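You operate a simulated robot arm through the tools that you are given. There is no shell and no other tool. Be economical: measure what you need, move in short steps, check, and stop when the job is done.

The job below is to be done with a simulated robot arm. You get a single attempt, and the scene is never put back.

## Task
Open the right computer drawer, fetch the memory stick that says "FRI" from there and set it on the tray on the table top, then shut the drawer. Open the centrifuge drawer, put the white roll inside and shut the drawer again. Open the centrifuge cupboard door, take the red plug from the desk right of the keyboard and put it on the top centrifuge cupboard shelf and shut the door again. Turn the mixer dial to 1. Open the mixer cupboard door, take the tub from the top mixer cupboard shelf and put it on the desk right of the keyboard, then shut the door. Put three of the flasks from the table top on top of the notebook. Turn the bath time dial to 10 s. Press the filter button three times. Do these in any order. Set down upright: flask.

It is judged by the outcome, as a careful person would: the job done as asked, and still so three seconds after it is handed in. It fails if anything else is knocked over, pushed out of place, dropped, spilled or broken.

## Robot
A 7-joint arm with a two-finger parallel gripper on a trunk, on a base that drives. Base frame: it is fixed to the floor where the robot stands at the start and does not move with it; the origin is under the middle of the robot, x ahead of it, y to its left, z up. Units: m, degrees, N and s.
With the tool pointing down near the work surface it reaches from about 0.1 to 0.64 m from the robot's upright axis, wherever it stands. Its first joint turns from -115.0 to 115.0 degrees. Places, roughly: bath time dial [-0.9, -2.6, 1]; c1 drawer [-3.6, -1.7, 0.7]; centrifuge cupboard door [-3.5, -1.4, 0.4]; centrifuge drawer [-3.6, -1.6, 0.7]; desk right of the keyboard [0.6, -0.8, 0.9]; filter button [-2.8, -1.7, 1.7]; flask [-1.75, -0.25, 1]; mixer cupboard door [0.1, -1.7, 0.4]; mixer dial [0.4, -1.3, 0.9]; notebook (30x22x4 cm) [-2.2, -0.2, 0.9]; red plug (3x3x9 cm) [0.5, -1.1, 0.9]; right computer drawer [0.9, -0.1, 0.7]; top centrifuge cupboard shelf [-3.6, -1.7, 0.4]; tray (11x8x3 cm) [-1.7, 0.3, 0.9]; tub (10x10x9 cm) [0.3, -1.8, 0.4]; white roll (8x8x6 cm) [0.6, -0.8, 0.9]. Payload 3.91 kg.
The TCP is the grasp point between the finger pads, 0.03 m short of the fingertips. In the tool frame z runs along the fingers and y along their closing line. The gripper opens to 0.11 m. The fingers are 0.02 m wide and 0.01 m thick; the gripper's body (0.048 by 0.112 m) begins 0.055 m behind the TCP.
Orientation is told as [roll, pitch, yaw] about the base's x, y, z axes, in that order, counted from this pose: with the fingers straight down and closing along the base's y, the tool's x points along the base's -x, its y along +y and its z along -z.

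## Interface
- The arm moves only by the tool play_rows. Its argument "rows" is a list of rows, each a list of 2 entries, a list of its own where there are three numbers: the shift along the base's x, y, z in m, then the turn, a rotation vector about the base's x, y, z in degrees. In form: [[[tx, ty, tz], [ax, ay, az]], ...]. A call has 1 to 12 rows; each row is the pose to reach, as a shift and turn from the pose commanded when the call began. "gripper" is the opening, from 0 (shut) to 1 (fully open), set as the call begins (left out, the last holds). Rows are played at 5 a second. More than 0.05 m and 8.6 degrees between two rows, or a gripper value outside its range, and nothing of the call is played. A pose out of reach is approached as far as the arm can. The call stops where the force on the tool passes 40 N (or 10 N more than at its start, if that is more) or the arm is blocked; 0.2 s more then pass. Each finger travels about 0.108 m/s and halts on what it meets, pressing with about 32 N; the grip force reading is that of the motor and also rises with nothing between the fingers. The clock runs only during rows and for 0.2 s after the last one: add rows that repeat a pose to give the fingers time. The reply holds the time, the measured pose of the TCP, the force on the tool along the base axes, the opening and the grip force, in the units named above and with some noise, with the torque about the TCP (base axes, N m) and any sound that the robot's microphone picked up, and new pictures: "pictures" is both (left out), scene, wrist or none.
- Cameras (640 x 400 px; columns grow to the right, rows downward): "scene" is now at [0.0006, 0.1069, 1.5296]; the picture's right is [-0.62, -0.78, 0.00], its down [-0.61, 0.48, -0.63] and it looks along [0.49, -0.39, -0.78] (base axes); focal length 280 px, centre (320, 200). "wrist" rides on the gripper at [0.072, 0.017, -0.103] in the tool frame; the picture's right is [-0.23, 0.97, 0.00], its down [-0.76, -0.18, -0.62] and it looks along [-0.61, -0.14, 0.78] (tool axes); focal length 222 px, centre (320, 200). There is no depth. A picture from a camera that has moved, and an enlarged one, comes with that camera's place and axes in the base frame and with its lens.
- slide_trunk(by): slides the trunk up (or, below 0, down) by that many m; the arm and the scene camera ride with it, the base frame stays. It gives what a move gives, with no picture.
- base_move(legs): drives the robot by 1 to 6 legs, each [ahead, turn to the left] in m and degrees, along the robot's own axes; the way and the turn of a leg run together, so that a leg with both is an arc; at most 1.5 m and 180 degrees a leg. The arm and the cameras ride along, it lands a little off, and it stops where it bumps. It gives what a move gives, and a new picture of the scene camera.
- aim_head(pan, tilt): turns the head with the scene camera to pan (to the left, within 155 degrees either way) and tilt (down, from -29 to 69), counted from straight ahead of the robot. It gives what a move gives, and a new picture of the scene camera.
- close_up(camera, box): a new picture of the part [left, top, right, bottom] of that camera's present view, enlarged. No time passes.
- close_job(): hands the job in; it is judged then, once.

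Go step by step. Nothing tells you exact positions but the pictures and the camera data: compare them with the known pose of the tool, close in by small moves and look again before you grip or let go. The budget is 577 turns and 360 pictures, counting those below and the enlarged ones. Unless the task says otherwise, let go and move clear before handing in, and close with one line.

The tools are called after "Request:" as name(argument=value, ...) on one line, values as JSON. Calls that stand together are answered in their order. play_rows: Moves the arm, as the interface text tells. Its arguments: {"type":"object","properties":{"rows":{"type":"array","items":{"type":"array"}},"gripper":{"type":"number"},"pictures":{"type":"string","enum":["both","scene","wrist","none"]}},"required":["rows"]} The other tools are called the same way: slide_trunk (by) slides the trunk up or down; base_move (legs) drives the base; aim_head (pan, tilt) turns the head that bears the scene camera; close_up (camera, box) takes an enlarged picture of a part of a camera's view; close_job () hands the job in.

At the start:

```text
t: 0.0
ee_pos: [0.5084, -0.1741, 1.1511]
ee_rot: [0.0, 0.1, 0.0]
force: [-0.4, 0.5, -0.3]
torque: [-0.01, 0.0, 0.0]
opening: 0.11
finger_force: 0.0
trunk travel left (down, up): [-0.65, 0.34]
robot x, y, heading: [-0.0005, 0.0046, -0.2]
head pan, tilt: [-38.5, 51.0]
```

scene: 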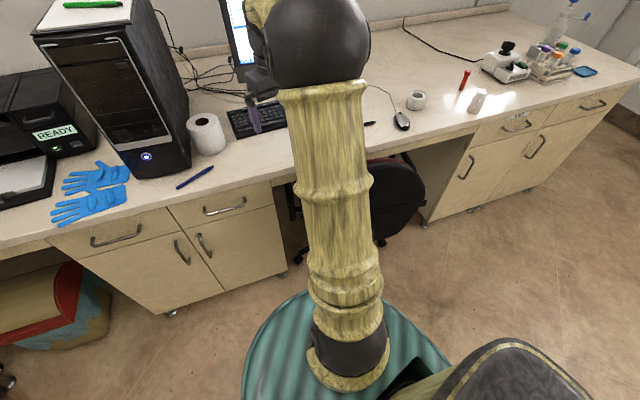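
wrist: 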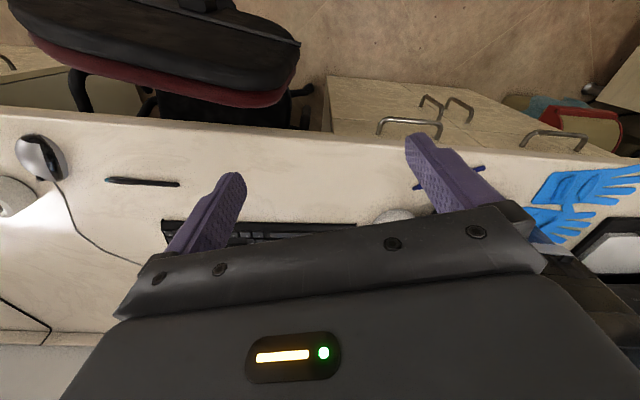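

I see the desk with its drawers ahead of me, and the arm blocks part of the view. I'll look around before moving, starting with the right computer drawer.

Request:
aim_head(pan=0, tilt=45)

Request:
aim_head(pan=-65, tilt=30)

Request:
aim_head(pan=-120, tilt=20)

Request:
aim_head(pan=-155, tilt=20)

Request:
aim_head(pan=155, tilt=20)

```text
t: 1.1
ee_pos: [0.5086, -0.176, 1.1504]
ee_rot: [0.0, 0.0, -0.1]
force: [0.1, 0.2, -0.3]
torque: [0.01, -0.03, 0.0]
opening: 0.1101
finger_force: 0.1
trunk travel left (down, up): [-0.65, 0.34]
robot x, y, heading: [-0.0067, -0.0007, -0.0]
head pan, tilt: [0.0, 45.0]
camera scene: at [0.0224, 0.1541, 1.5379], right [0.0, -1.0, 0.0], down [-0.71, 0.0, -0.71], along [0.71, 0.0, -0.71], focal length 280 px, centre (320, 200)
```

scene: 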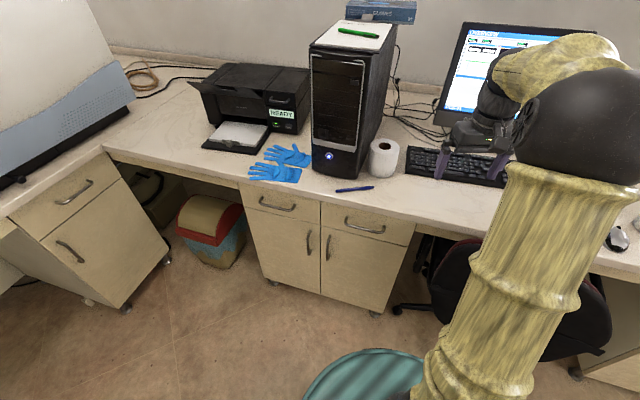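

```text
t: 2.4
ee_pos: [0.5089, -0.1738, 1.1511]
ee_rot: [0.1, -0.1, 0.1]
force: [0.8, -0.3, -0.3]
torque: [-0.04, 0.02, 0.0]
opening: 0.1102
finger_force: 0.1
trunk travel left (down, up): [-0.65, 0.34]
robot x, y, heading: [-0.0008, -0.0018, -0.2]
head pan, tilt: [-65.0, 30.0]
camera scene: at [-0.0206, 0.0723, 1.5605], right [-0.91, -0.42, 0.0], down [-0.21, 0.45, -0.87], along [0.37, -0.78, -0.5], focal length 280 px, centre (320, 200)
```

scene: 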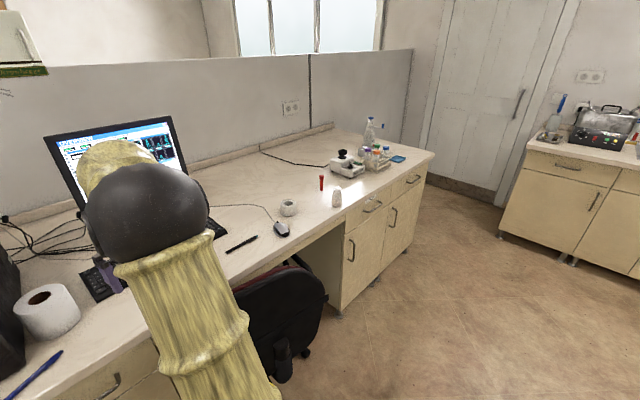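

```text
t: 3.6
ee_pos: [0.5079, -0.1742, 1.1504]
ee_rot: [-0.1, 0.1, -0.1]
force: [0.3, -0.2, -0.7]
torque: [-0.02, 0.0, -0.04]
opening: 0.1098
finger_force: 0.0
trunk travel left (down, up): [-0.65, 0.34]
robot x, y, heading: [-0.0018, 0.003, -0.1]
head pan, tilt: [-120.0, 20.0]
camera scene: at [-0.1054, 0.0735, 1.5766], right [-0.87, 0.5, 0.0], down [0.17, 0.3, -0.94], along [-0.47, -0.81, -0.34], focal length 280 px, centre (320, 200)
```

scene: 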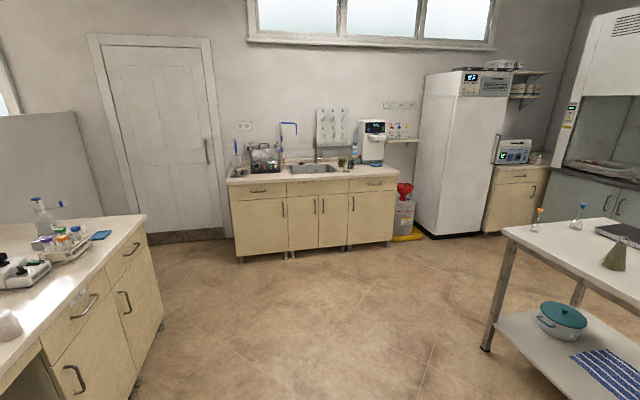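

```text
t: 4.7
ee_pos: [0.508, -0.1752, 1.1507]
ee_rot: [0.0, -0.1, 0.0]
force: [0.2, -0.3, 0.2]
torque: [-0.01, 0.0, 0.03]
opening: 0.1099
finger_force: 0.0
trunk travel left (down, up): [-0.65, 0.34]
robot x, y, heading: [-0.0002, -0.0023, -0.0]
head pan, tilt: [-154.7, 20.0]
camera scene: at [-0.1431, 0.1143, 1.5766], right [-0.43, 0.9, 0.0], down [0.31, 0.15, -0.94], along [-0.85, -0.4, -0.34], focal length 280 px, centre (320, 200)
```

scene: 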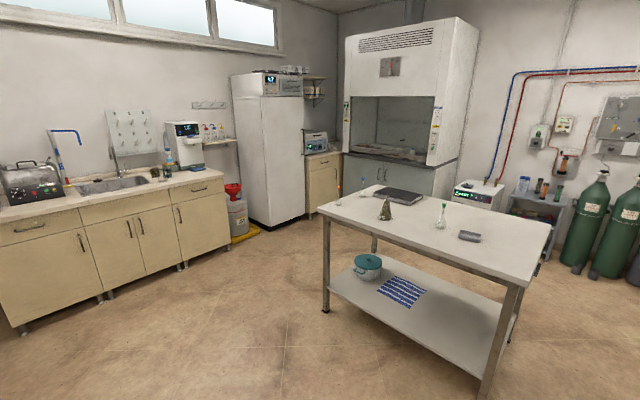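

```text
t: 8.8
ee_pos: [0.5075, -0.1747, 1.1518]
ee_rot: [0.0, 0.0, 0.1]
force: [-0.7, -0.2, -0.3]
torque: [-0.01, 0.0, 0.0]
opening: 0.1099
finger_force: 0.0
trunk travel left (down, up): [-0.65, 0.34]
robot x, y, heading: [0.001, 0.0018, 0.1]
head pan, tilt: [154.7, 20.0]
camera scene: at [-0.1431, 0.194, 1.5766], right [0.43, 0.9, 0.0], down [0.31, -0.15, -0.94], along [-0.85, 0.4, -0.34], focal length 280 px, centre (320, 200)
```

scene: 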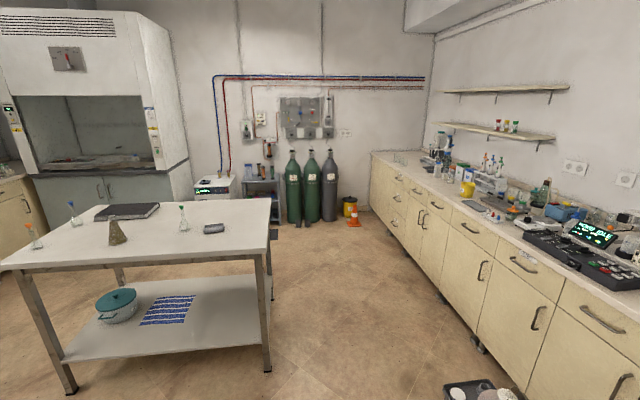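

I have the room mapped: the desk is ahead, the sink bench behind to the right, and the table and fume hood behind me. I'll turn the tool forward with its fingers closing vertically, ready for the right computer drawer handle.

Request:
play_rows(rows=[[[-0.01, 0.015, -0.01], [4.62, -4.62, -4.62]], [[-0.02, 0.03, -0.02], [9.24, -9.24, -9.24]], [[-0.03, 0.045, -0.03], [13.86, -13.86, -13.86]], [[-0.04, 0.06, -0.04], [18.48, -18.48, -18.48]], [[-0.05, 0.075, -0.05], [23.1, -23.1, -23.1]], [[-0.06, 0.09, -0.06], [27.72, -27.72, -27.72]], [[-0.07, 0.105, -0.07], [32.34, -32.34, -32.34]], [[-0.08, 0.12, -0.08], [36.96, -36.96, -36.96]], [[-0.09, 0.135, -0.09], [41.58, -41.58, -41.58]], [[-0.1, 0.15, -0.1], [46.2, -46.2, -46.2]], [[-0.11, 0.165, -0.11], [50.82, -50.82, -50.82]], [[-0.12, 0.175, -0.12], [55.4, -55.4, -55.4]]], pictures="none")

Request:
play_rows(rows=[[[-0.01, 0, -0.01], [4.62, -4.62, -4.62]], [[-0.02, 0, -0.02], [9.24, -9.24, -9.24]], [[-0.03, 0, -0.03], [13.86, -13.86, -13.86]], [[-0.03, 0, -0.03], [13.86, -13.86, -13.86]]], pictures="none")

Request:
slide_trunk(by=-0.25)

Request:
aim_head(pan=-10, tilt=40)

```text
t: 11.4
ee_pos: [0.5145, -0.0568, 1.06]
ee_rot: [74.3, -11.9, -74.5]
force: [0.2, 0.5, -0.3]
torque: [-0.04, 0.02, 0.01]
opening: 0.1103
finger_force: 0.0
out of reach, approached as far as the arm can: row 9, 10, 11, 12
trunk travel left (down, up): [-0.65, 0.34]
robot x, y, heading: [0.0028, -0.0037, -0.0]
head pan, tilt: [154.7, 20.0]
```

```text
t: 12.4
ee_pos: [0.5348, -0.0706, 1.0218]
ee_rot: [90.1, 0.1, -90.0]
force: [-0.4, 0.0, -0.2]
torque: [0.02, 0.0, -0.03]
opening: 0.1099
finger_force: 0.0
out of reach, approached as far as the arm can: row 1, 2, 3, 4
trunk travel left (down, up): [-0.65, 0.34]
robot x, y, heading: [0.0035, -0.0022, 0.0]
head pan, tilt: [154.7, 20.0]
```

```text
t: 15.0
ee_pos: [0.5353, -0.0713, 0.7734]
ee_rot: [90.0, 0.0, -90.1]
force: [0.0, -0.5, 0.3]
torque: [-0.01, 0.03, 0.01]
opening: 0.1097
finger_force: 0.0
trunk travel left (down, up): [-0.4, 0.59]
robot x, y, heading: [0.0013, 0.0021, 0.2]
head pan, tilt: [154.7, 20.0]
```

```text
t: 17.6
ee_pos: [0.5352, -0.0705, 0.7731]
ee_rot: [89.9, 0.0, -90.0]
force: [-0.3, -0.1, 0.4]
torque: [-0.02, 0.0, 0.0]
opening: 0.11
finger_force: 0.1
trunk travel left (down, up): [-0.4, 0.59]
robot x, y, heading: [0.0001, 0.0013, -0.3]
head pan, tilt: [-10.0, 40.0]
camera scene: at [0.0248, 0.1395, 1.2951], right [-0.17, -0.98, 0.0], down [-0.63, 0.11, -0.77], along [0.75, -0.13, -0.64], focal length 280 px, centre (320, 200)
```

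scene: 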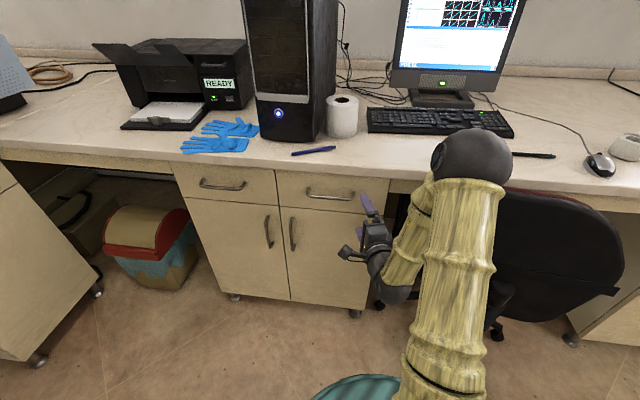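

The tool now faces the drawer. I'll check the wrist view to line up with the handle.

Request:
play_rows(rows=[[[0, 0.03, 0.01], [0, 0, 0]], [[0, 0.07, 0.02], [0, 0, 0]], [[0, 0.07, 0.02], [0, 0, 0]]])

```text
t: 18.4
ee_pos: [0.5356, -0.0708, 0.7726]
ee_rot: [90.0, 0.0, -90.0]
force: [0.2, -0.7, -0.7]
torque: [0.01, 0.03, -0.02]
opening: 0.1098
finger_force: 0.0
out of reach, approached as far as the arm can: row 1, 2, 3
trunk travel left (down, up): [-0.4, 0.59]
robot x, y, heading: [0.0043, -0.0016, 0.3]
head pan, tilt: [-10.0, 40.0]
camera scene: at [0.0247, 0.1395, 1.2951], right [-0.17, -0.98, 0.0], down [-0.63, 0.11, -0.77], along [0.75, -0.13, -0.64], focal length 280 px, centre (320, 200)
camera wrist: at [0.4317, 0.0022, 0.7906], right [0.0, -0.23, 0.97], down [-0.62, -0.76, -0.18], along [0.78, -0.61, -0.14], focal length 222 px, centre (320, 200)
```

scene: 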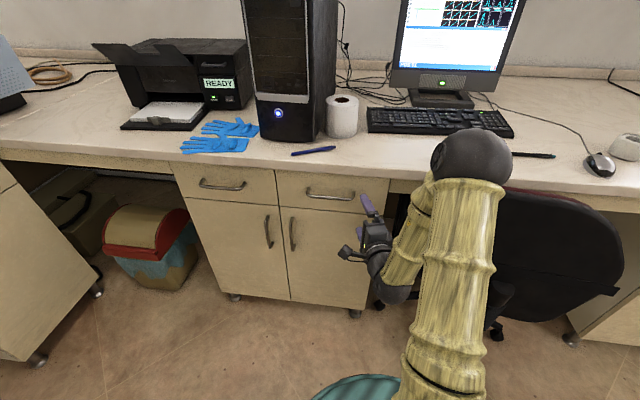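
wrist: 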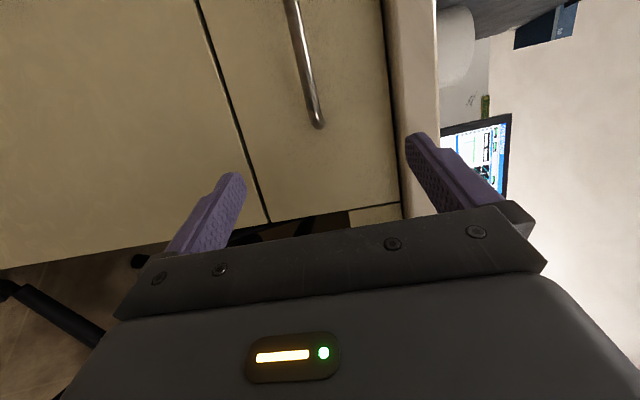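

The handle is in view, but the arm is folded too tight here. I'll back the base up so the arm works further out.

Request:
base_move(legs=[[-0.3, 0]])

Request:
play_rows(rows=[[[0.05, 0, 0], [0, 0, 0]], [[0.1, 0, 0], [0, 0, 0]], [[0.15, 0, 0], [0, 0, 0]], [[0.2, 0, 0], [0, 0, 0]], [[0.25, 0, 0], [0, 0, 0]]], pictures="wrist")

```text
t: 20.4
ee_pos: [0.2367, -0.0698, 0.7733]
ee_rot: [90.1, 0.1, -89.9]
force: [0.2, 0.7, 0.7]
torque: [-0.04, 0.01, -0.01]
opening: 0.1102
finger_force: 0.0
trunk travel left (down, up): [-0.4, 0.59]
robot x, y, heading: [-0.2978, 0.0013, 0.0]
head pan, tilt: [-10.0, 40.0]
camera scene: at [-0.2747, 0.1393, 1.2951], right [-0.17, -0.98, 0.0], down [-0.63, 0.11, -0.77], along [0.75, -0.13, -0.64], focal length 280 px, centre (320, 200)
```

scene: 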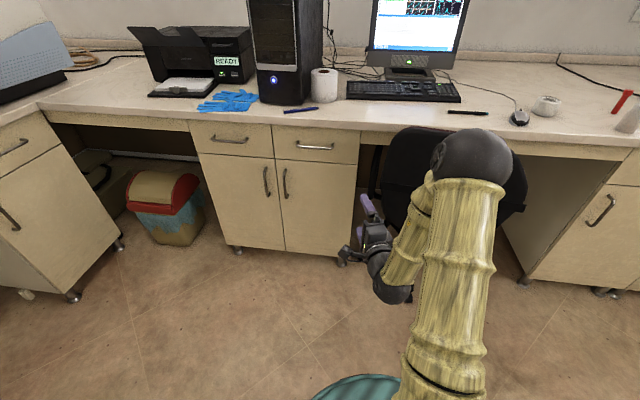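

```text
t: 21.6
ee_pos: [0.4292, -0.1236, 0.8625]
ee_rot: [89.9, 0.1, -89.9]
force: [0.4, 0.1, -0.6]
torque: [0.03, -0.02, 0.0]
opening: 0.1099
finger_force: 0.1
out of reach, approached as far as the arm can: row 1, 2, 3, 4, 5
trunk travel left (down, up): [-0.4, 0.59]
robot x, y, heading: [-0.3031, 0.0025, -0.0]
head pan, tilt: [-10.0, 40.0]
camera wrist: at [0.3259, -0.0505, 0.8803], right [0.0, -0.23, 0.97], down [-0.62, -0.76, -0.18], along [0.78, -0.61, -0.14], focal length 222 px, centre (320, 200)
```

wrist: 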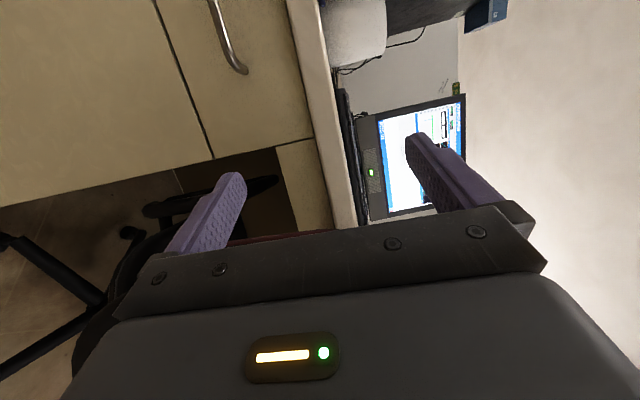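

The arm drifted up rather than going straight forward. I'll test how it responds before going on.

Request:
play_rows(rows=[[[0, 0, 0], [0, 0, 0]], [[0, 0, 0], [0, 0, 0]]], pictures="none")

Request:
play_rows(rows=[[[0, 0, -0.04], [0, 0, 0]], [[0, 0, -0.08], [0, 0, 0]]], pictures="none")

Request:
play_rows(rows=[[[0, 0.04, 0], [0, 0, 0]], [[0, 0.08, 0], [0, 0, 0]]], pictures="none")

```text
t: 22.2
ee_pos: [0.4286, -0.1233, 0.8636]
ee_rot: [90.1, 0.0, -89.9]
force: [-0.1, -0.1, 0.7]
torque: [0.0, -0.01, 0.0]
opening: 0.11
finger_force: 0.0
trunk travel left (down, up): [-0.4, 0.59]
robot x, y, heading: [-0.297, -0.0015, 0.0]
head pan, tilt: [-10.0, 40.0]
```

```text
t: 22.8
ee_pos: [0.4287, -0.1225, 0.7832]
ee_rot: [90.0, 0.0, -89.9]
force: [-0.7, -1.1, -0.1]
torque: [0.01, -0.03, 0.0]
opening: 0.1099
finger_force: 0.0
trunk travel left (down, up): [-0.4, 0.59]
robot x, y, heading: [-0.2988, -0.0016, 0.1]
head pan, tilt: [-10.0, 40.0]
```

```text
t: 23.4
ee_pos: [0.4301, -0.1119, 0.7845]
ee_rot: [90.0, -0.1, -89.9]
force: [0.1, 0.6, -1.1]
torque: [-0.03, 0.02, -0.07]
opening: 0.1098
finger_force: 0.0
out of reach, approached as far as the arm can: row 1, 2
trunk travel left (down, up): [-0.4, 0.59]
robot x, y, heading: [-0.297, -0.0016, -0.1]
head pan, tilt: [-10.0, 40.0]
```

The arm can't reach further left in this wrist orientation, so I'll try the mirrored one with the camera on the right.

Request:
play_rows(rows=[[[0, 0, 0], [-8.5, 0, 0]], [[0, 0, 0], [-17, 0, 0]], [[0, 0, 0], [-25.5, 0, 0]], [[0, 0, 0], [-34, 0, 0]], [[0, 0, 0], [-42.5, 0, 0]], [[0, 0, 0], [-51, 0, 0]], [[0, 0, 0], [-59.5, 0, 0]], [[0, 0, 0], [-68, 0, 0]], [[0, 0, 0], [-76.5, 0, 0]], [[0, 0, 0], [-83, 0, 0]], [[0, 0, 0], [-90, 0, 0]], [[0, 0, 0], [-90, 0, 0]]], pictures="none")

Request:
play_rows(rows=[[[0, 0, 0], [-8.5, 0, 0]], [[0, 0, 0], [-17, 0, 0]], [[0, 0, 0], [-25.5, 0, 0]], [[0, 0, 0], [-34, 0, 0]], [[0, 0, 0], [-42.5, 0, 0]], [[0, 0, 0], [-51, 0, 0]], [[0, 0, 0], [-59.5, 0, 0]], [[0, 0, 0], [-68, 0, 0]], [[0, 0, 0], [-76.5, 0, 0]], [[0, 0, 0], [-83, 0, 0]], [[0, 0, 0], [-90, 0, 0]], [[0, 0, 0], [-90, 0, 0]]], pictures="none")

Request:
play_rows(rows=[[[0, 0.04, 0], [0, 0, 0]], [[0, 0.08, 0], [0, 0, 0]]], pictures="none")

```text
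t: 26.0
ee_pos: [0.4298, -0.1149, 0.7846]
ee_rot: [-19.5, -89.7, 20.1]
force: [0.4, -1.1, 0.4]
torque: [0.0, 0.0, -0.04]
opening: 0.11
finger_force: 0.1
out of reach, approached as far as the arm can: row 11, 12
trunk travel left (down, up): [-0.4, 0.59]
robot x, y, heading: [-0.2963, -0.0006, 0.1]
head pan, tilt: [-10.0, 40.0]
```

```text
t: 28.6
ee_pos: [0.4384, -0.1028, 0.88]
ee_rot: [-84.5, -0.6, 89.1]
force: [-0.5, 0.5, -0.1]
torque: [-0.01, 0.01, 0.0]
opening: 0.1099
finger_force: 0.1
out of reach, approached as far as the arm can: row 1, 2, 3, 4, 5, 6, 7, 8, 9, 10, 11, 12
trunk travel left (down, up): [-0.4, 0.59]
robot x, y, heading: [-0.3002, -0.0001, 0.2]
head pan, tilt: [-10.0, 40.0]
```

```text
t: 29.2
ee_pos: [0.438, -0.0215, 0.8793]
ee_rot: [-84.5, -0.8, 89.1]
force: [-0.2, -0.9, 0.5]
torque: [0.04, 0.0, 0.01]
opening: 0.1098
finger_force: 0.0
trunk travel left (down, up): [-0.4, 0.59]
robot x, y, heading: [-0.2998, -0.0003, -0.0]
head pan, tilt: [-10.0, 40.0]
```

The mirrored orientation works. I'll level the tool and line it up with the handle.

Request:
play_rows(rows=[[[0, 0.01, -0.04], [0, -3, 0]], [[0, 0.02, -0.08], [0, -5.5, 0]], [[0, 0.02, -0.09], [0, -5.5, 0]]], pictures="both")

```text
t: 30.0
ee_pos: [0.441, 0.004, 0.8729]
ee_rot: [-85.1, -0.9, 88.6]
force: [-0.6, 0.4, 0.1]
torque: [0.03, 0.0, 0.03]
opening: 0.1098
finger_force: 0.1
out of reach, approached as far as the arm can: row 1, 2, 3
trunk travel left (down, up): [-0.4, 0.59]
robot x, y, heading: [-0.2989, 0.0011, 0.1]
head pan, tilt: [-10.0, 40.0]
camera scene: at [-0.2749, 0.1393, 1.2951], right [-0.17, -0.99, 0.0], down [-0.63, 0.11, -0.77], along [0.75, -0.13, -0.64], focal length 280 px, centre (320, 200)
camera wrist: at [0.3347, -0.0647, 0.8644], right [-0.08, 0.24, -0.97], down [-0.59, 0.77, 0.24], along [0.81, 0.59, 0.08], focal length 222 px, centre (320, 200)
```

scene: 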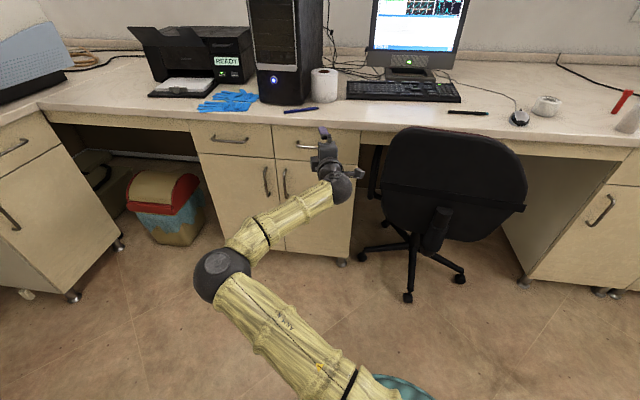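
wrist: 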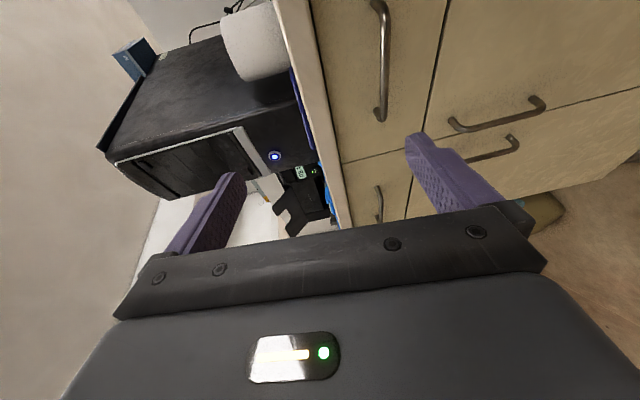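

The handle sits at about z 0.77, so I'll lower the trunk to that height and look again.

Request:
slide_trunk(by=-0.1)

Request:
play_rows(rows=[[[0.04, 0, 0], [0, 0, 0]], [[0.08, 0, 0], [0, -2, 0]], [[0.11, 0, 0], [0, -4, 0]], [[0.11, 0, 0], [0, -4, 0]]], pictures="wrist")

```text
t: 31.3
ee_pos: [0.4407, 0.0041, 0.7728]
ee_rot: [-85.1, -1.0, 88.6]
force: [-0.6, -1.2, -0.1]
torque: [0.01, -0.02, -0.02]
opening: 0.11
finger_force: 0.1
trunk travel left (down, up): [-0.3, 0.69]
robot x, y, heading: [-0.2992, 0.0006, 0.0]
head pan, tilt: [-10.0, 40.0]
```

```text
t: 32.3
ee_pos: [0.5552, 0.0058, 0.7935]
ee_rot: [-87.7, -0.9, 88.5]
force: [0.7, 0.5, 0.2]
torque: [0.01, 0.0, -0.01]
opening: 0.1101
finger_force: 0.1
out of reach, approached as far as the arm can: row 2, 3, 4
trunk travel left (down, up): [-0.3, 0.69]
robot x, y, heading: [-0.2978, -0.0008, 0.3]
head pan, tilt: [-10.0, 40.0]
camera wrist: at [0.4502, -0.0622, 0.7803], right [-0.03, 0.24, -0.97], down [-0.59, 0.77, 0.22], along [0.8, 0.58, 0.12], focal length 222 px, centre (320, 200)
```

wrist: 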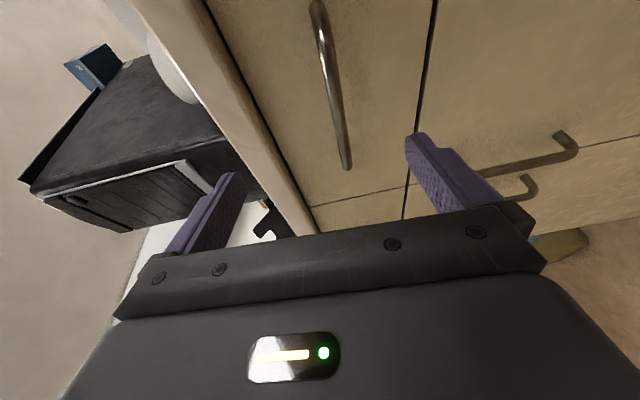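

The handle is at about x 0.653, z 0.769. I'll lower the trunk a touch and move in over it.

Request:
slide_trunk(by=-0.025)

Request:
play_rows(rows=[[[0.03, -0.005, 0], [0, 0, 0]], [[0.06, -0.008, 0], [0, 0, 0]], [[0.085, -0.01, 0], [0, 0, 0]], [[0.085, -0.01, 0], [0, 0, 0]]], pictures="wrist")

```text
t: 33.0
ee_pos: [0.5562, 0.0062, 0.7686]
ee_rot: [-87.8, -0.9, 88.4]
force: [-0.4, -0.1, 0.2]
torque: [-0.01, 0.03, 0.02]
opening: 0.1103
finger_force: 0.0
trunk travel left (down, up): [-0.275, 0.715]
robot x, y, heading: [-0.3, 0.0007, 0.3]
head pan, tilt: [-10.0, 40.0]
```

```text
t: 34.0
ee_pos: [0.6401, -0.0038, 0.7685]
ee_rot: [-87.6, -0.9, 88.4]
force: [-0.1, -0.8, 0.3]
torque: [-0.03, -0.02, -0.01]
opening: 0.11
finger_force: 0.0
trunk travel left (down, up): [-0.275, 0.715]
robot x, y, heading: [-0.2978, 0.0016, 0.2]
head pan, tilt: [-10.0, 40.0]
camera wrist: at [0.5343, -0.0721, 0.7555], right [-0.03, 0.24, -0.97], down [-0.59, 0.77, 0.22], along [0.8, 0.58, 0.12], focal length 222 px, centre (320, 200)
```

wrist: 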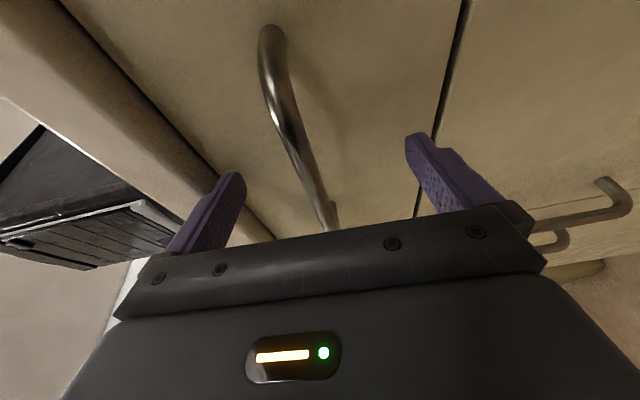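

The handle is between the fingertips, so I'll close on it.

Request:
play_rows(rows=[[[0.008, 0, 0], [0, 0, 0]], [[0.008, 0, 0], [0, 0, 0]], [[0.008, 0, 0], [0, 0, 0]], [[0.008, 0, 0], [0, 0, 0]], [[0.008, 0, 0], [0, 0, 0]], [[0.008, 0, 0], [0, 0, 0]]], gripper=0, pictures="wrist")

```text
t: 35.4
ee_pos: [0.647, -0.0021, 0.7711]
ee_rot: [-87.8, -0.9, 88.6]
force: [-4.2, 6.0, 13.8]
torque: [-0.29, 0.15, 0.13]
opening: 0.0114
finger_force: 44.9
trunk travel left (down, up): [-0.275, 0.715]
robot x, y, heading: [-0.2987, -0.0007, -0.2]
head pan, tilt: [-10.0, 40.0]
camera wrist: at [0.5411, -0.0711, 0.7581], right [-0.03, 0.24, -0.97], down [-0.6, 0.77, 0.21], along [0.8, 0.58, 0.12], focal length 222 px, centre (320, 200)
```

wrist: 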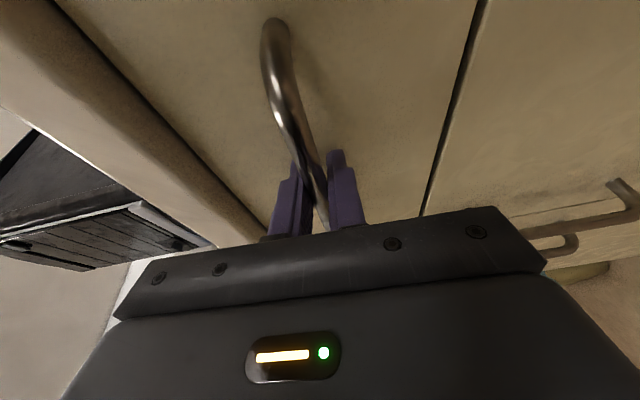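

The handle is gripped. I'll drive straight back to pull the drawer out.

Request:
base_move(legs=[[-0.25, 0]])

```text
t: 36.4
ee_pos: [0.605, 0.0097, 0.7719]
ee_rot: [-87.9, -1.0, 89.8]
force: [0.3, -0.8, 1.7]
torque: [-0.18, 0.04, 0.16]
opening: 0.0112
finger_force: 44.8
trunk travel left (down, up): [-0.275, 0.715]
robot x, y, heading: [-0.3417, -0.0011, 0.1]
head pan, tilt: [-10.0, 40.0]
stopped in leg 1: the force on the tool passed its limit (the readings are from after the stop); the commanded pose is now the measured one
camera scene: at [-0.3181, 0.1393, 1.17], right [-0.17, -0.99, 0.0], down [-0.63, 0.11, -0.77], along [0.75, -0.13, -0.64], focal length 280 px, centre (320, 200)
```

scene: 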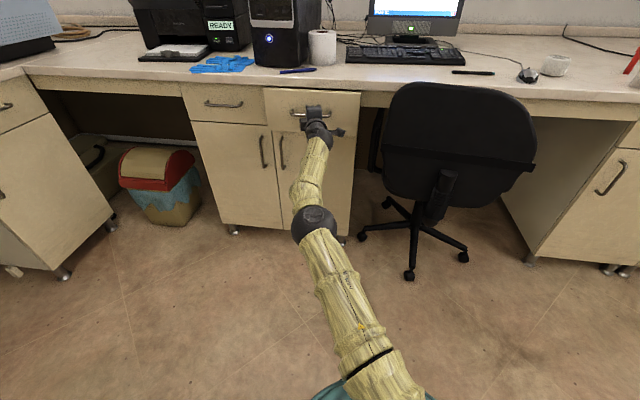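

The drawer has come out about 4 cm. I'll go on pulling gently with the arm.

Request:
play_rows(rows=[[[-0.01, 0, 0], [0, 0, 0]], [[-0.02, 0, 0], [0, 0, 0]], [[-0.03, 0, 0], [0, 0, 0]], [[-0.04, 0, 0], [0, 0, 0]], [[-0.05, 0, 0], [0, 0, 0]], [[-0.06, 0, 0], [0, 0, 0]], [[-0.07, 0, 0], [0, 0, 0]], [[-0.08, 0, 0], [0, 0, 0]], [[-0.09, 0, 0], [0, 0, 0]], [[-0.1, 0, 0], [0, 0, 0]], [[-0.11, 0, 0], [0, 0, 0]], [[-0.12, 0, 0], [0, 0, 0]]], pictures="none")

```text
t: 37.7
ee_pos: [0.5558, 0.0236, 0.7708]
ee_rot: [-87.8, -0.9, 91.1]
force: [1.8, 4.3, 1.8]
torque: [-0.14, 0.0, -0.01]
opening: 0.0114
finger_force: 44.5
trunk travel left (down, up): [-0.275, 0.715]
robot x, y, heading: [-0.3422, -0.002, -0.2]
head pan, tilt: [-10.0, 40.0]
stopped in row 6: the force on the tool passed its limit (the readings are from after the stop); the commanded pose is now the measured one
```

The drawer is at about 9 cm, but the grip is drifting in y. I'll carry on pulling more slowly and correct for it.

Request:
play_rows(rows=[[[-0.006, -0.002, 0], [0, 0, 0]], [[-0.012, -0.004, 0], [0, 0, 0]], [[-0.018, -0.006, 0], [0, 0, 0]], [[-0.024, -0.008, 0], [0, 0, 0]], [[-0.03, -0.01, 0], [0, 0, 0]], [[-0.036, -0.01, 0], [0, 0, 0]], [[-0.042, -0.01, 0], [0, 0, 0]], [[-0.048, -0.01, 0], [0, 0, 0]], [[-0.054, -0.01, 0], [0, 0, 0]], [[-0.06, -0.01, 0], [0, 0, 0]], [[-0.066, -0.01, 0], [0, 0, 0]], [[-0.072, -0.01, 0], [0, 0, 0]]], pictures="scene")

```text
t: 38.6
ee_pos: [0.5372, 0.0272, 0.7713]
ee_rot: [-87.6, -0.7, 92.1]
force: [2.8, 4.2, 1.3]
torque: [-0.05, 0.03, 0.0]
opening: 0.0112
finger_force: 45.2
trunk travel left (down, up): [-0.275, 0.715]
robot x, y, heading: [-0.3425, -0.0001, -0.1]
head pan, tilt: [-10.0, 40.0]
stopped in row 4: the force on the tool passed its limit (the readings are from after the stop); the commanded pose is now the measured one
camera scene: at [-0.3178, 0.14, 1.1699], right [-0.17, -0.99, 0.0], down [-0.63, 0.11, -0.77], along [0.75, -0.13, -0.64], focal length 280 px, centre (320, 200)
```

scene: 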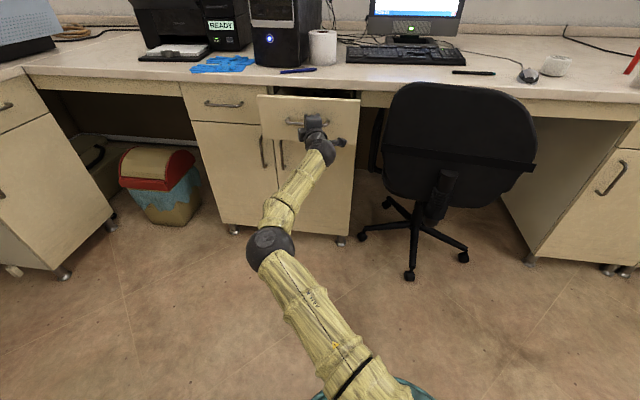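

The desk front isn't square to my axes; it's turned about 17 degrees. I'll pull along its real normal.

Request:
play_rows(rows=[[[-0.01, 0.003, 0], [0, 0, 0]], [[-0.02, 0.006, 0], [0, 0, 0]], [[-0.03, 0.009, 0], [0, 0, 0]], [[-0.04, 0.012, 0], [0, 0, 0]], [[-0.05, 0.015, 0], [0, 0, 0]], [[-0.06, 0.018, 0], [0, 0, 0]], [[-0.07, 0.021, 0], [0, 0, 0]], [[-0.08, 0.024, 0], [0, 0, 0]], [[-0.09, 0.027, 0], [0, 0, 0]], [[-0.1, 0.03, 0], [0, 0, 0]], [[-0.1, 0.03, 0], [0, 0, 0]]], pictures="none")

```text
t: 41.0
ee_pos: [0.4385, 0.0606, 0.7711]
ee_rot: [-87.2, -0.7, 92.1]
force: [7.2, 21.7, -0.2]
torque: [0.31, -0.1, 0.24]
opening: 0.0114
finger_force: 44.7
trunk travel left (down, up): [-0.275, 0.715]
robot x, y, heading: [-0.3438, 0.0035, 0.2]
head pan, tilt: [-10.0, 40.0]
```

The slope is nearer 0.34, so I'll adjust and keep pulling.

Request:
play_rows(rows=[[[-0.01, 0.005, 0], [0, 0, 0]], [[-0.02, 0.009, 0], [0, 0, 0]], [[-0.03, 0.013, 0], [0, 0, 0]], [[-0.04, 0.017, 0], [0, 0, 0]], [[-0.05, 0.021, 0], [0, 0, 0]], [[-0.06, 0.024, 0], [0, 0, 0]], [[-0.06, 0.024, 0], [0, 0, 0]]], pictures="scene")

```text
t: 42.6
ee_pos: [0.3766, 0.0797, 0.7708]
ee_rot: [-87.6, -0.7, 91.9]
force: [4.0, 11.0, 1.7]
torque: [-0.05, 0.01, -0.89]
opening: 0.0113
finger_force: 45.1
trunk travel left (down, up): [-0.275, 0.715]
robot x, y, heading: [-0.3409, -0.0029, 0.2]
head pan, tilt: [-10.0, 40.0]
camera scene: at [-0.3174, 0.1405, 1.17], right [-0.17, -0.99, 0.0], down [-0.63, 0.11, -0.77], along [0.75, -0.13, -0.64], focal length 280 px, centre (320, 200)
```

scene: 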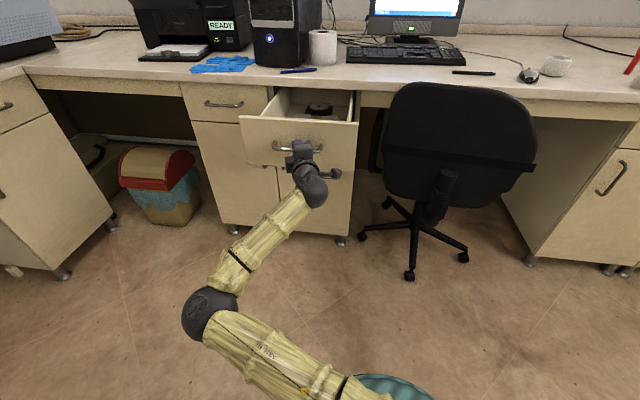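

The drawer is open about 28 cm. I'll let go, back off and raise the trunk to look inside.

Request:
play_rows(rows=[[[0, 0, 0], [0, 0, 0]], [[0, 0, 0], [0, 0, 0]], [[-0.02, 0, 0], [0, 0, 0]], [[-0.04, 0, 0], [0, 0, 0]]], gripper=0.5, pictures="none")

Request:
base_move(legs=[[-0.1, 0]])

Request:
slide_trunk(by=0.5)

Request:
aim_head(pan=-5, tilt=50)

```text
t: 43.6
ee_pos: [0.3372, 0.0803, 0.7694]
ee_rot: [-87.5, -0.9, 92.0]
force: [-0.7, -0.2, 0.5]
torque: [-0.02, -0.02, -0.01]
opening: 0.055
finger_force: 0.0
trunk travel left (down, up): [-0.275, 0.715]
robot x, y, heading: [-0.3415, -0.0005, -0.0]
head pan, tilt: [-10.0, 40.0]
```

```text
t: 44.8
ee_pos: [0.2374, 0.0807, 0.771]
ee_rot: [-87.8, -0.9, 92.1]
force: [-0.1, 0.2, 0.5]
torque: [0.07, 0.01, 0.01]
opening: 0.055
finger_force: 0.0
trunk travel left (down, up): [-0.275, 0.715]
robot x, y, heading: [-0.4407, -0.0001, -0.3]
head pan, tilt: [-10.0, 40.0]
camera scene: at [-0.4169, 0.139, 1.1701], right [-0.17, -0.98, 0.0], down [-0.63, 0.11, -0.77], along [0.75, -0.13, -0.64], focal length 280 px, centre (320, 200)
```

scene: 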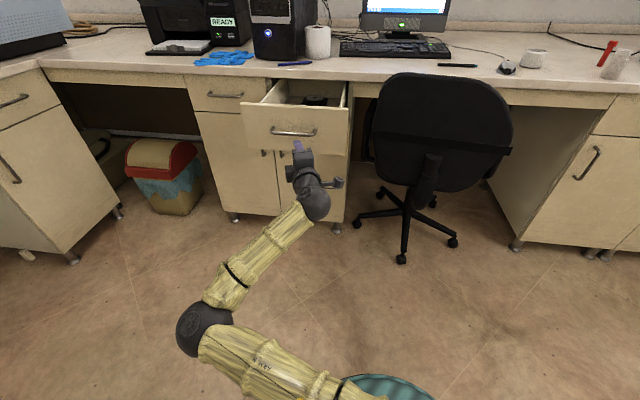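

```text
refused: 0.5 is not a number from -0.4 to 0.4
```

```text
t: 45.5
ee_pos: [0.237, 0.0808, 0.7707]
ee_rot: [-87.7, -0.9, 92.2]
force: [0.6, 0.1, -0.7]
torque: [-0.01, -0.03, -0.02]
opening: 0.0551
finger_force: 0.1
trunk travel left (down, up): [-0.275, 0.715]
robot x, y, heading: [-0.4384, 0.0018, 0.0]
head pan, tilt: [-5.0, 50.0]
camera scene: at [-0.4238, 0.147, 1.156], right [-0.09, -1.0, 0.0], down [-0.76, 0.07, -0.64], along [0.64, -0.06, -0.77], focal length 280 px, centre (320, 200)
```

scene: 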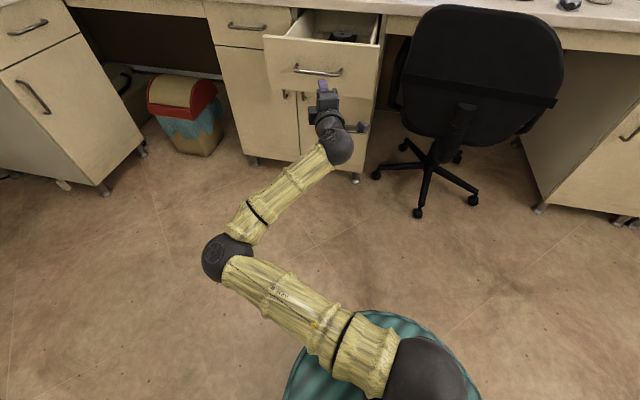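

Request:
slide_trunk(by=0.4)

Request:
base_move(legs=[[0.25, 0]])

```text
t: 49.3
ee_pos: [0.2377, 0.0809, 1.1707]
ee_rot: [-87.7, -1.0, 92.0]
force: [0.1, 0.8, 0.7]
torque: [-0.02, 0.01, 0.01]
opening: 0.0551
finger_force: 0.1
trunk travel left (down, up): [-0.675, 0.315]
robot x, y, heading: [-0.442, 0.0008, -0.1]
head pan, tilt: [-5.0, 50.0]
```

```text
t: 51.1
ee_pos: [0.4893, 0.0815, 1.1709]
ee_rot: [-87.6, -1.0, 92.0]
force: [0.3, 0.7, -0.5]
torque: [0.03, -0.02, 0.01]
opening: 0.0549
finger_force: 0.1
trunk travel left (down, up): [-0.675, 0.315]
robot x, y, heading: [-0.1869, -0.0014, -0.1]
head pan, tilt: [-5.0, 50.0]
camera scene: at [-0.1716, 0.1472, 1.5559], right [-0.09, -1.0, 0.0], down [-0.76, 0.07, -0.64], along [0.64, -0.06, -0.77], focal length 280 px, centre (320, 200)
```

scene: 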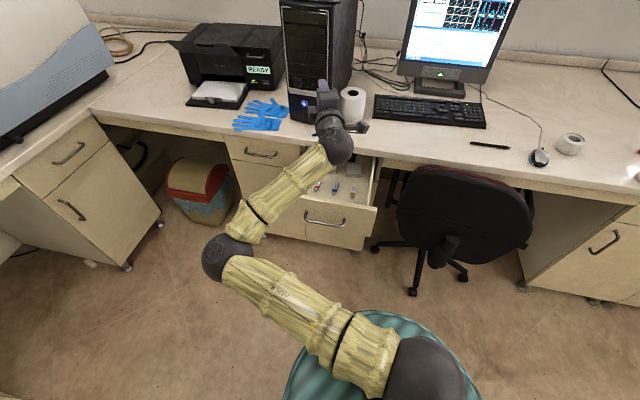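

Three small sticks show in the drawer. I'll zoom in on them.

Request:
close_up(camera="scene", box=[290, 150, 390, 212])

```text
6.40 times, centred on (340, 181) of scene
camera zoom: at [-0.1716, 0.1472, 1.5559], right [-0.09, -1.0, 0.0], down [-0.76, 0.07, -0.64], along [0.64, -0.06, -0.77], focal length 1789 px, centre (192, 322)
```

zoom: 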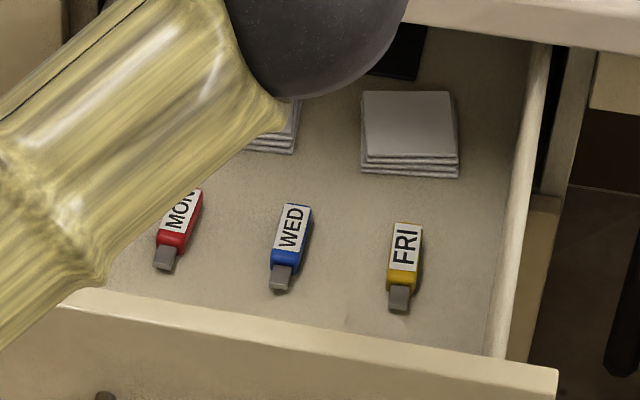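

The FRI stick is the yellow one, at about (0.566, -0.05). I'll turn the tool to point down while it's still high above everything.

Request:
play_rows(rows=[[[0, 0, 0], [0, 8.2, 0]], [[0, 0, 0], [0, 16.4, 0]], [[0, 0, 0], [0, 24.6, 0]], [[0, 0, 0], [0, 32.8, 0]], [[0, 0, 0], [0, 41, 0]], [[0, 0, 0], [0, 49.2, 0]], [[0, 0, 0], [0, 57.4, 0]], [[0, 0, 0], [0, 65.6, 0]], [[0, 0, 0], [0, 73.8, 0]], [[0, 0, 0], [0, 82, 0]], [[0, 0, 0], [0, 87.5, 0]], [[0, 0, 0], [0, 87.5, 0]]], pictures="none")

Request:
play_rows(rows=[[[0, 0, 0], [0, 0, -8.5]], [[0, 0, 0], [0, 0, -17]], [[0, 0, 0], [0, 0, -25.5]], [[0, 0, 0], [0, 0, -34]], [[0, 0, 0], [0, 0, -42.5]], [[0, 0, 0], [0, 0, -51]], [[0, 0, 0], [0, 0, -59.5]], [[0, 0, 0], [0, 0, -68]], [[0, 0, 0], [0, 0, -76.5]], [[0, 0, 0], [0, 0, -85]], [[0, 0, 0], [0, 0, -93.5]], [[0, 0, 0], [0, 0, -102]]], pictures="wrist")

```text
t: 53.7
ee_pos: [0.4893, 0.0806, 1.1698]
ee_rot: [-0.1, -2.2, 89.3]
force: [-0.3, 0.9, 0.3]
torque: [0.01, -0.01, 0.01]
opening: 0.0549
finger_force: 0.2
trunk travel left (down, up): [-0.675, 0.315]
robot x, y, heading: [-0.1914, 0.0004, -0.1]
head pan, tilt: [-5.0, 50.0]
```

```text
t: 56.3
ee_pos: [0.4889, 0.081, 1.1704]
ee_rot: [-0.1, -2.1, -13.0]
force: [0.0, 0.6, 0.1]
torque: [0.03, 0.03, -0.03]
opening: 0.0547
finger_force: 0.1
trunk travel left (down, up): [-0.675, 0.315]
robot x, y, heading: [-0.1936, 0.0002, 0.1]
head pan, tilt: [-5.0, 50.0]
camera wrist: at [0.4185, 0.115, 1.272], right [0.44, 0.9, 0.01], down [0.68, -0.34, 0.65], along [0.59, -0.28, -0.76], focal length 222 px, centre (320, 200)
```

wrist: 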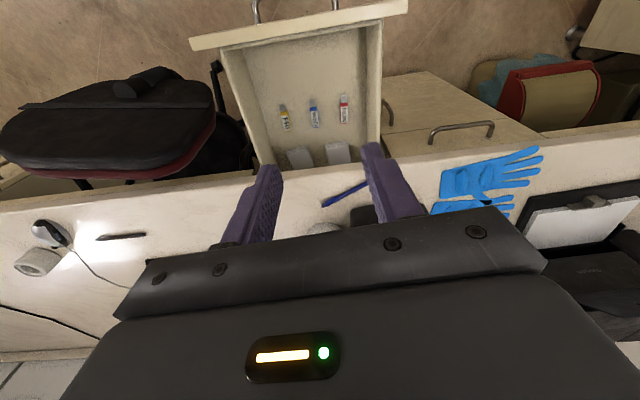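

The drawer is clear in the wrist view, and both cameras put the FRI stick at about (0.567, -0.052). I'll move in so I'm right above it.

Request:
play_rows(rows=[[[-0.02, -0.03, 0], [0, 0, 0]], [[-0.04, -0.06, 0], [0, 1, -1]], [[-0.06, -0.1, 0], [0, 2.2, -2]], [[-0.082, -0.133, 0], [0, 2.2, -2]]], pictures="none")

Request:
base_move(legs=[[0.16, 0]])

Request:
play_rows(rows=[[[0, 0, -0.05], [0, 0, 0]], [[0, 0, -0.1], [0, 0, 0]], [[0, 0, -0.15], [0, 0, 0]], [[0, 0, -0.2], [0, 0, 0]], [[0, 0, -0.25], [0, 0, 0]]], pictures="wrist")

```text
t: 57.3
ee_pos: [0.4053, -0.0529, 1.1702]
ee_rot: [-0.6, 0.0, -14.8]
force: [0.5, -0.8, 0.5]
torque: [0.01, -0.01, 0.03]
opening: 0.0547
finger_force: 0.1
trunk travel left (down, up): [-0.675, 0.315]
robot x, y, heading: [-0.1909, -0.0014, -0.0]
head pan, tilt: [-5.0, 50.0]
```

```text
t: 58.8
ee_pos: [0.5702, -0.0529, 1.1699]
ee_rot: [-0.8, 0.1, -14.9]
force: [0.7, -0.4, -0.1]
torque: [0.03, 0.03, 0.0]
opening: 0.055
finger_force: 0.0
trunk travel left (down, up): [-0.675, 0.315]
robot x, y, heading: [-0.0297, -0.0014, -0.0]
head pan, tilt: [-5.0, 50.0]
camera scene: at [-0.0101, 0.147, 1.5559], right [-0.09, -1.0, 0.0], down [-0.76, 0.07, -0.64], along [0.64, -0.06, -0.77], focal length 280 px, centre (320, 200)
```

scene: 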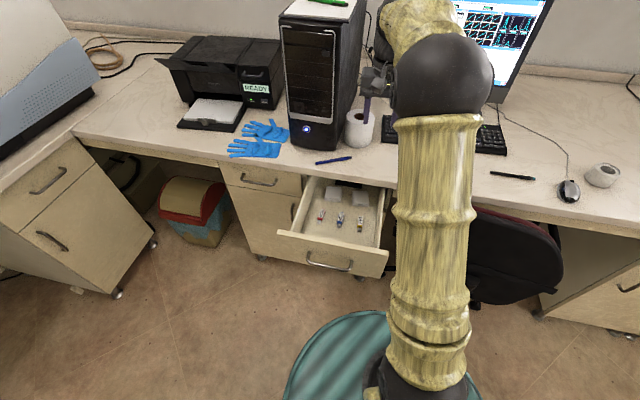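

```text
t: 60.0
ee_pos: [0.5679, -0.0552, 0.9191]
ee_rot: [-0.7, 0.0, -14.8]
force: [0.1, 0.6, -0.4]
torque: [0.01, 0.02, 0.0]
opening: 0.0549
finger_force: 0.2
trunk travel left (down, up): [-0.675, 0.315]
robot x, y, heading: [-0.0339, -0.0023, 0.2]
head pan, tilt: [-5.0, 50.0]
camera wrist: at [0.5023, -0.0177, 1.0227], right [0.47, 0.88, -0.01], down [0.69, -0.36, 0.62], along [0.55, -0.3, -0.78], focal length 222 px, centre (320, 200)
```

wrist: 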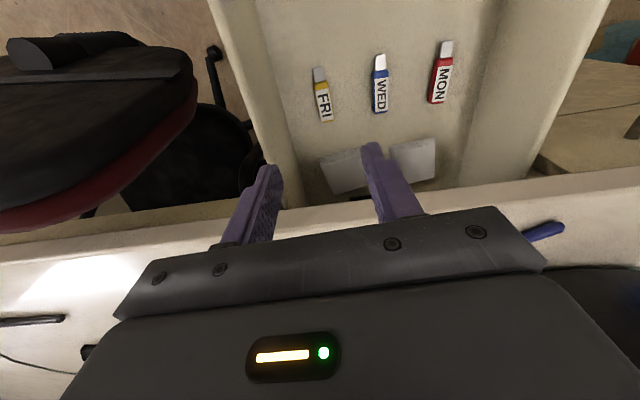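

The stick lies right under the tool, at z of about 0.712. I'll go lower and check.

Request:
play_rows(rows=[[[0, 0.001, -0.04], [0, 0, 0]], [[0, 0.002, -0.08], [0, 0, 0]], [[0, 0.002, -0.12], [0, 0, 0]], [[0, 0.002, -0.15], [0, 0, 0]]], pictures="both")

```text
t: 61.0
ee_pos: [0.5673, -0.0508, 0.7703]
ee_rot: [-0.6, 0.1, -14.8]
force: [0.3, -0.2, -0.3]
torque: [0.0, -0.01, 0.03]
opening: 0.0549
finger_force: 0.2
trunk travel left (down, up): [-0.675, 0.315]
robot x, y, heading: [-0.0317, 0.0029, -0.0]
head pan, tilt: [-5.0, 50.0]
camera scene: at [-0.011, 0.147, 1.556], right [-0.09, -1.0, 0.0], down [-0.76, 0.07, -0.64], along [0.64, -0.06, -0.77], focal length 280 px, centre (320, 200)
camera wrist: at [0.5027, -0.0145, 0.874], right [0.47, 0.88, -0.01], down [0.69, -0.36, 0.62], along [0.55, -0.3, -0.78], focal length 222 px, centre (320, 200)
```

scene: 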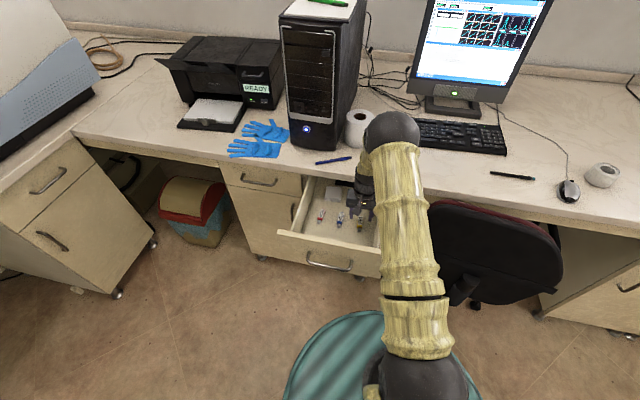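
wrist: 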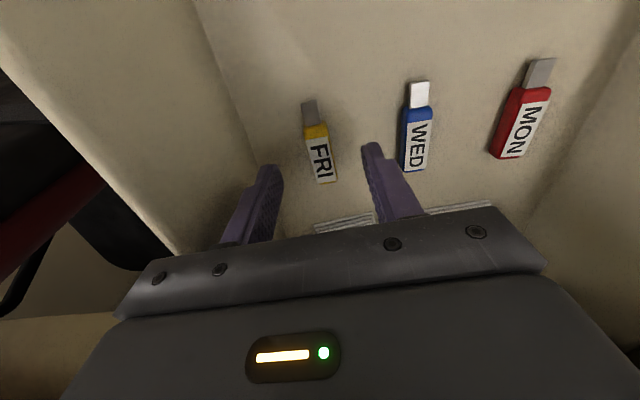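

The stick lies between the fingertips. I'll go down and grip it.

Request:
play_rows(rows=[[[0, -0.002, -0.02], [0, 0, 0]], [[0, -0.002, -0.031], [0, 0, 0]], [[0, -0.002, -0.031], [0, 0, 0]]], pictures="wrist")

Request:
play_rows(rows=[[[0, 0, 0], [0, 0, 0]], [[0, 0, 0], [0, 0, 0]], [[0, 0, 0], [0, 0, 0]], [[0, 0, 0], [0, 0, 0]]], gripper=0, pictures="wrist")

```text
t: 61.8
ee_pos: [0.5678, -0.0533, 0.7393]
ee_rot: [-0.7, 0.1, -14.8]
force: [0.6, 0.2, 0.0]
torque: [0.02, -0.04, 0.02]
opening: 0.055
finger_force: 0.0
trunk travel left (down, up): [-0.675, 0.315]
robot x, y, heading: [-0.0301, -0.0018, -0.1]
head pan, tilt: [-5.0, 50.0]
camera wrist: at [0.5023, -0.016, 0.8435], right [0.47, 0.88, -0.01], down [0.69, -0.36, 0.62], along [0.55, -0.3, -0.78], focal length 222 px, centre (320, 200)
```

wrist: 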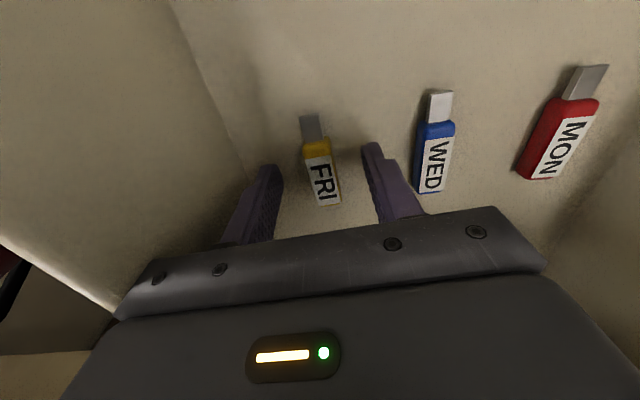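

```text
t: 62.8
ee_pos: [0.5679, -0.0524, 0.7394]
ee_rot: [-0.6, 0.1, -14.9]
force: [-0.5, -0.3, 0.0]
torque: [-0.02, -0.03, -0.04]
opening: 0.0173
finger_force: 32.0
trunk travel left (down, up): [-0.675, 0.315]
robot x, y, heading: [-0.0321, -0.0005, -0.0]
head pan, tilt: [-5.0, 50.0]
camera wrist: at [0.5024, -0.016, 0.8437], right [0.47, 0.88, -0.01], down [0.69, -0.36, 0.62], along [0.55, -0.3, -0.78], focal length 222 px, centre (320, 200)
```

wrist: 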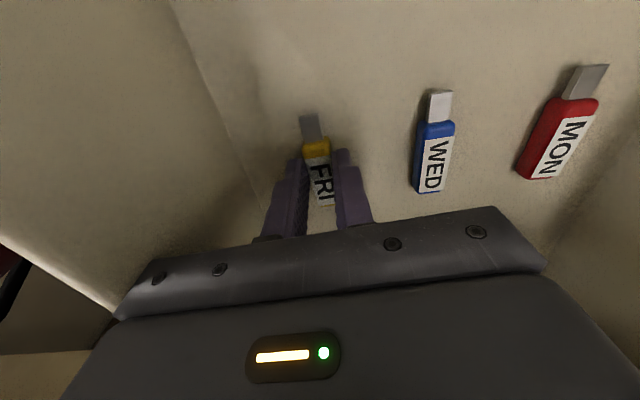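

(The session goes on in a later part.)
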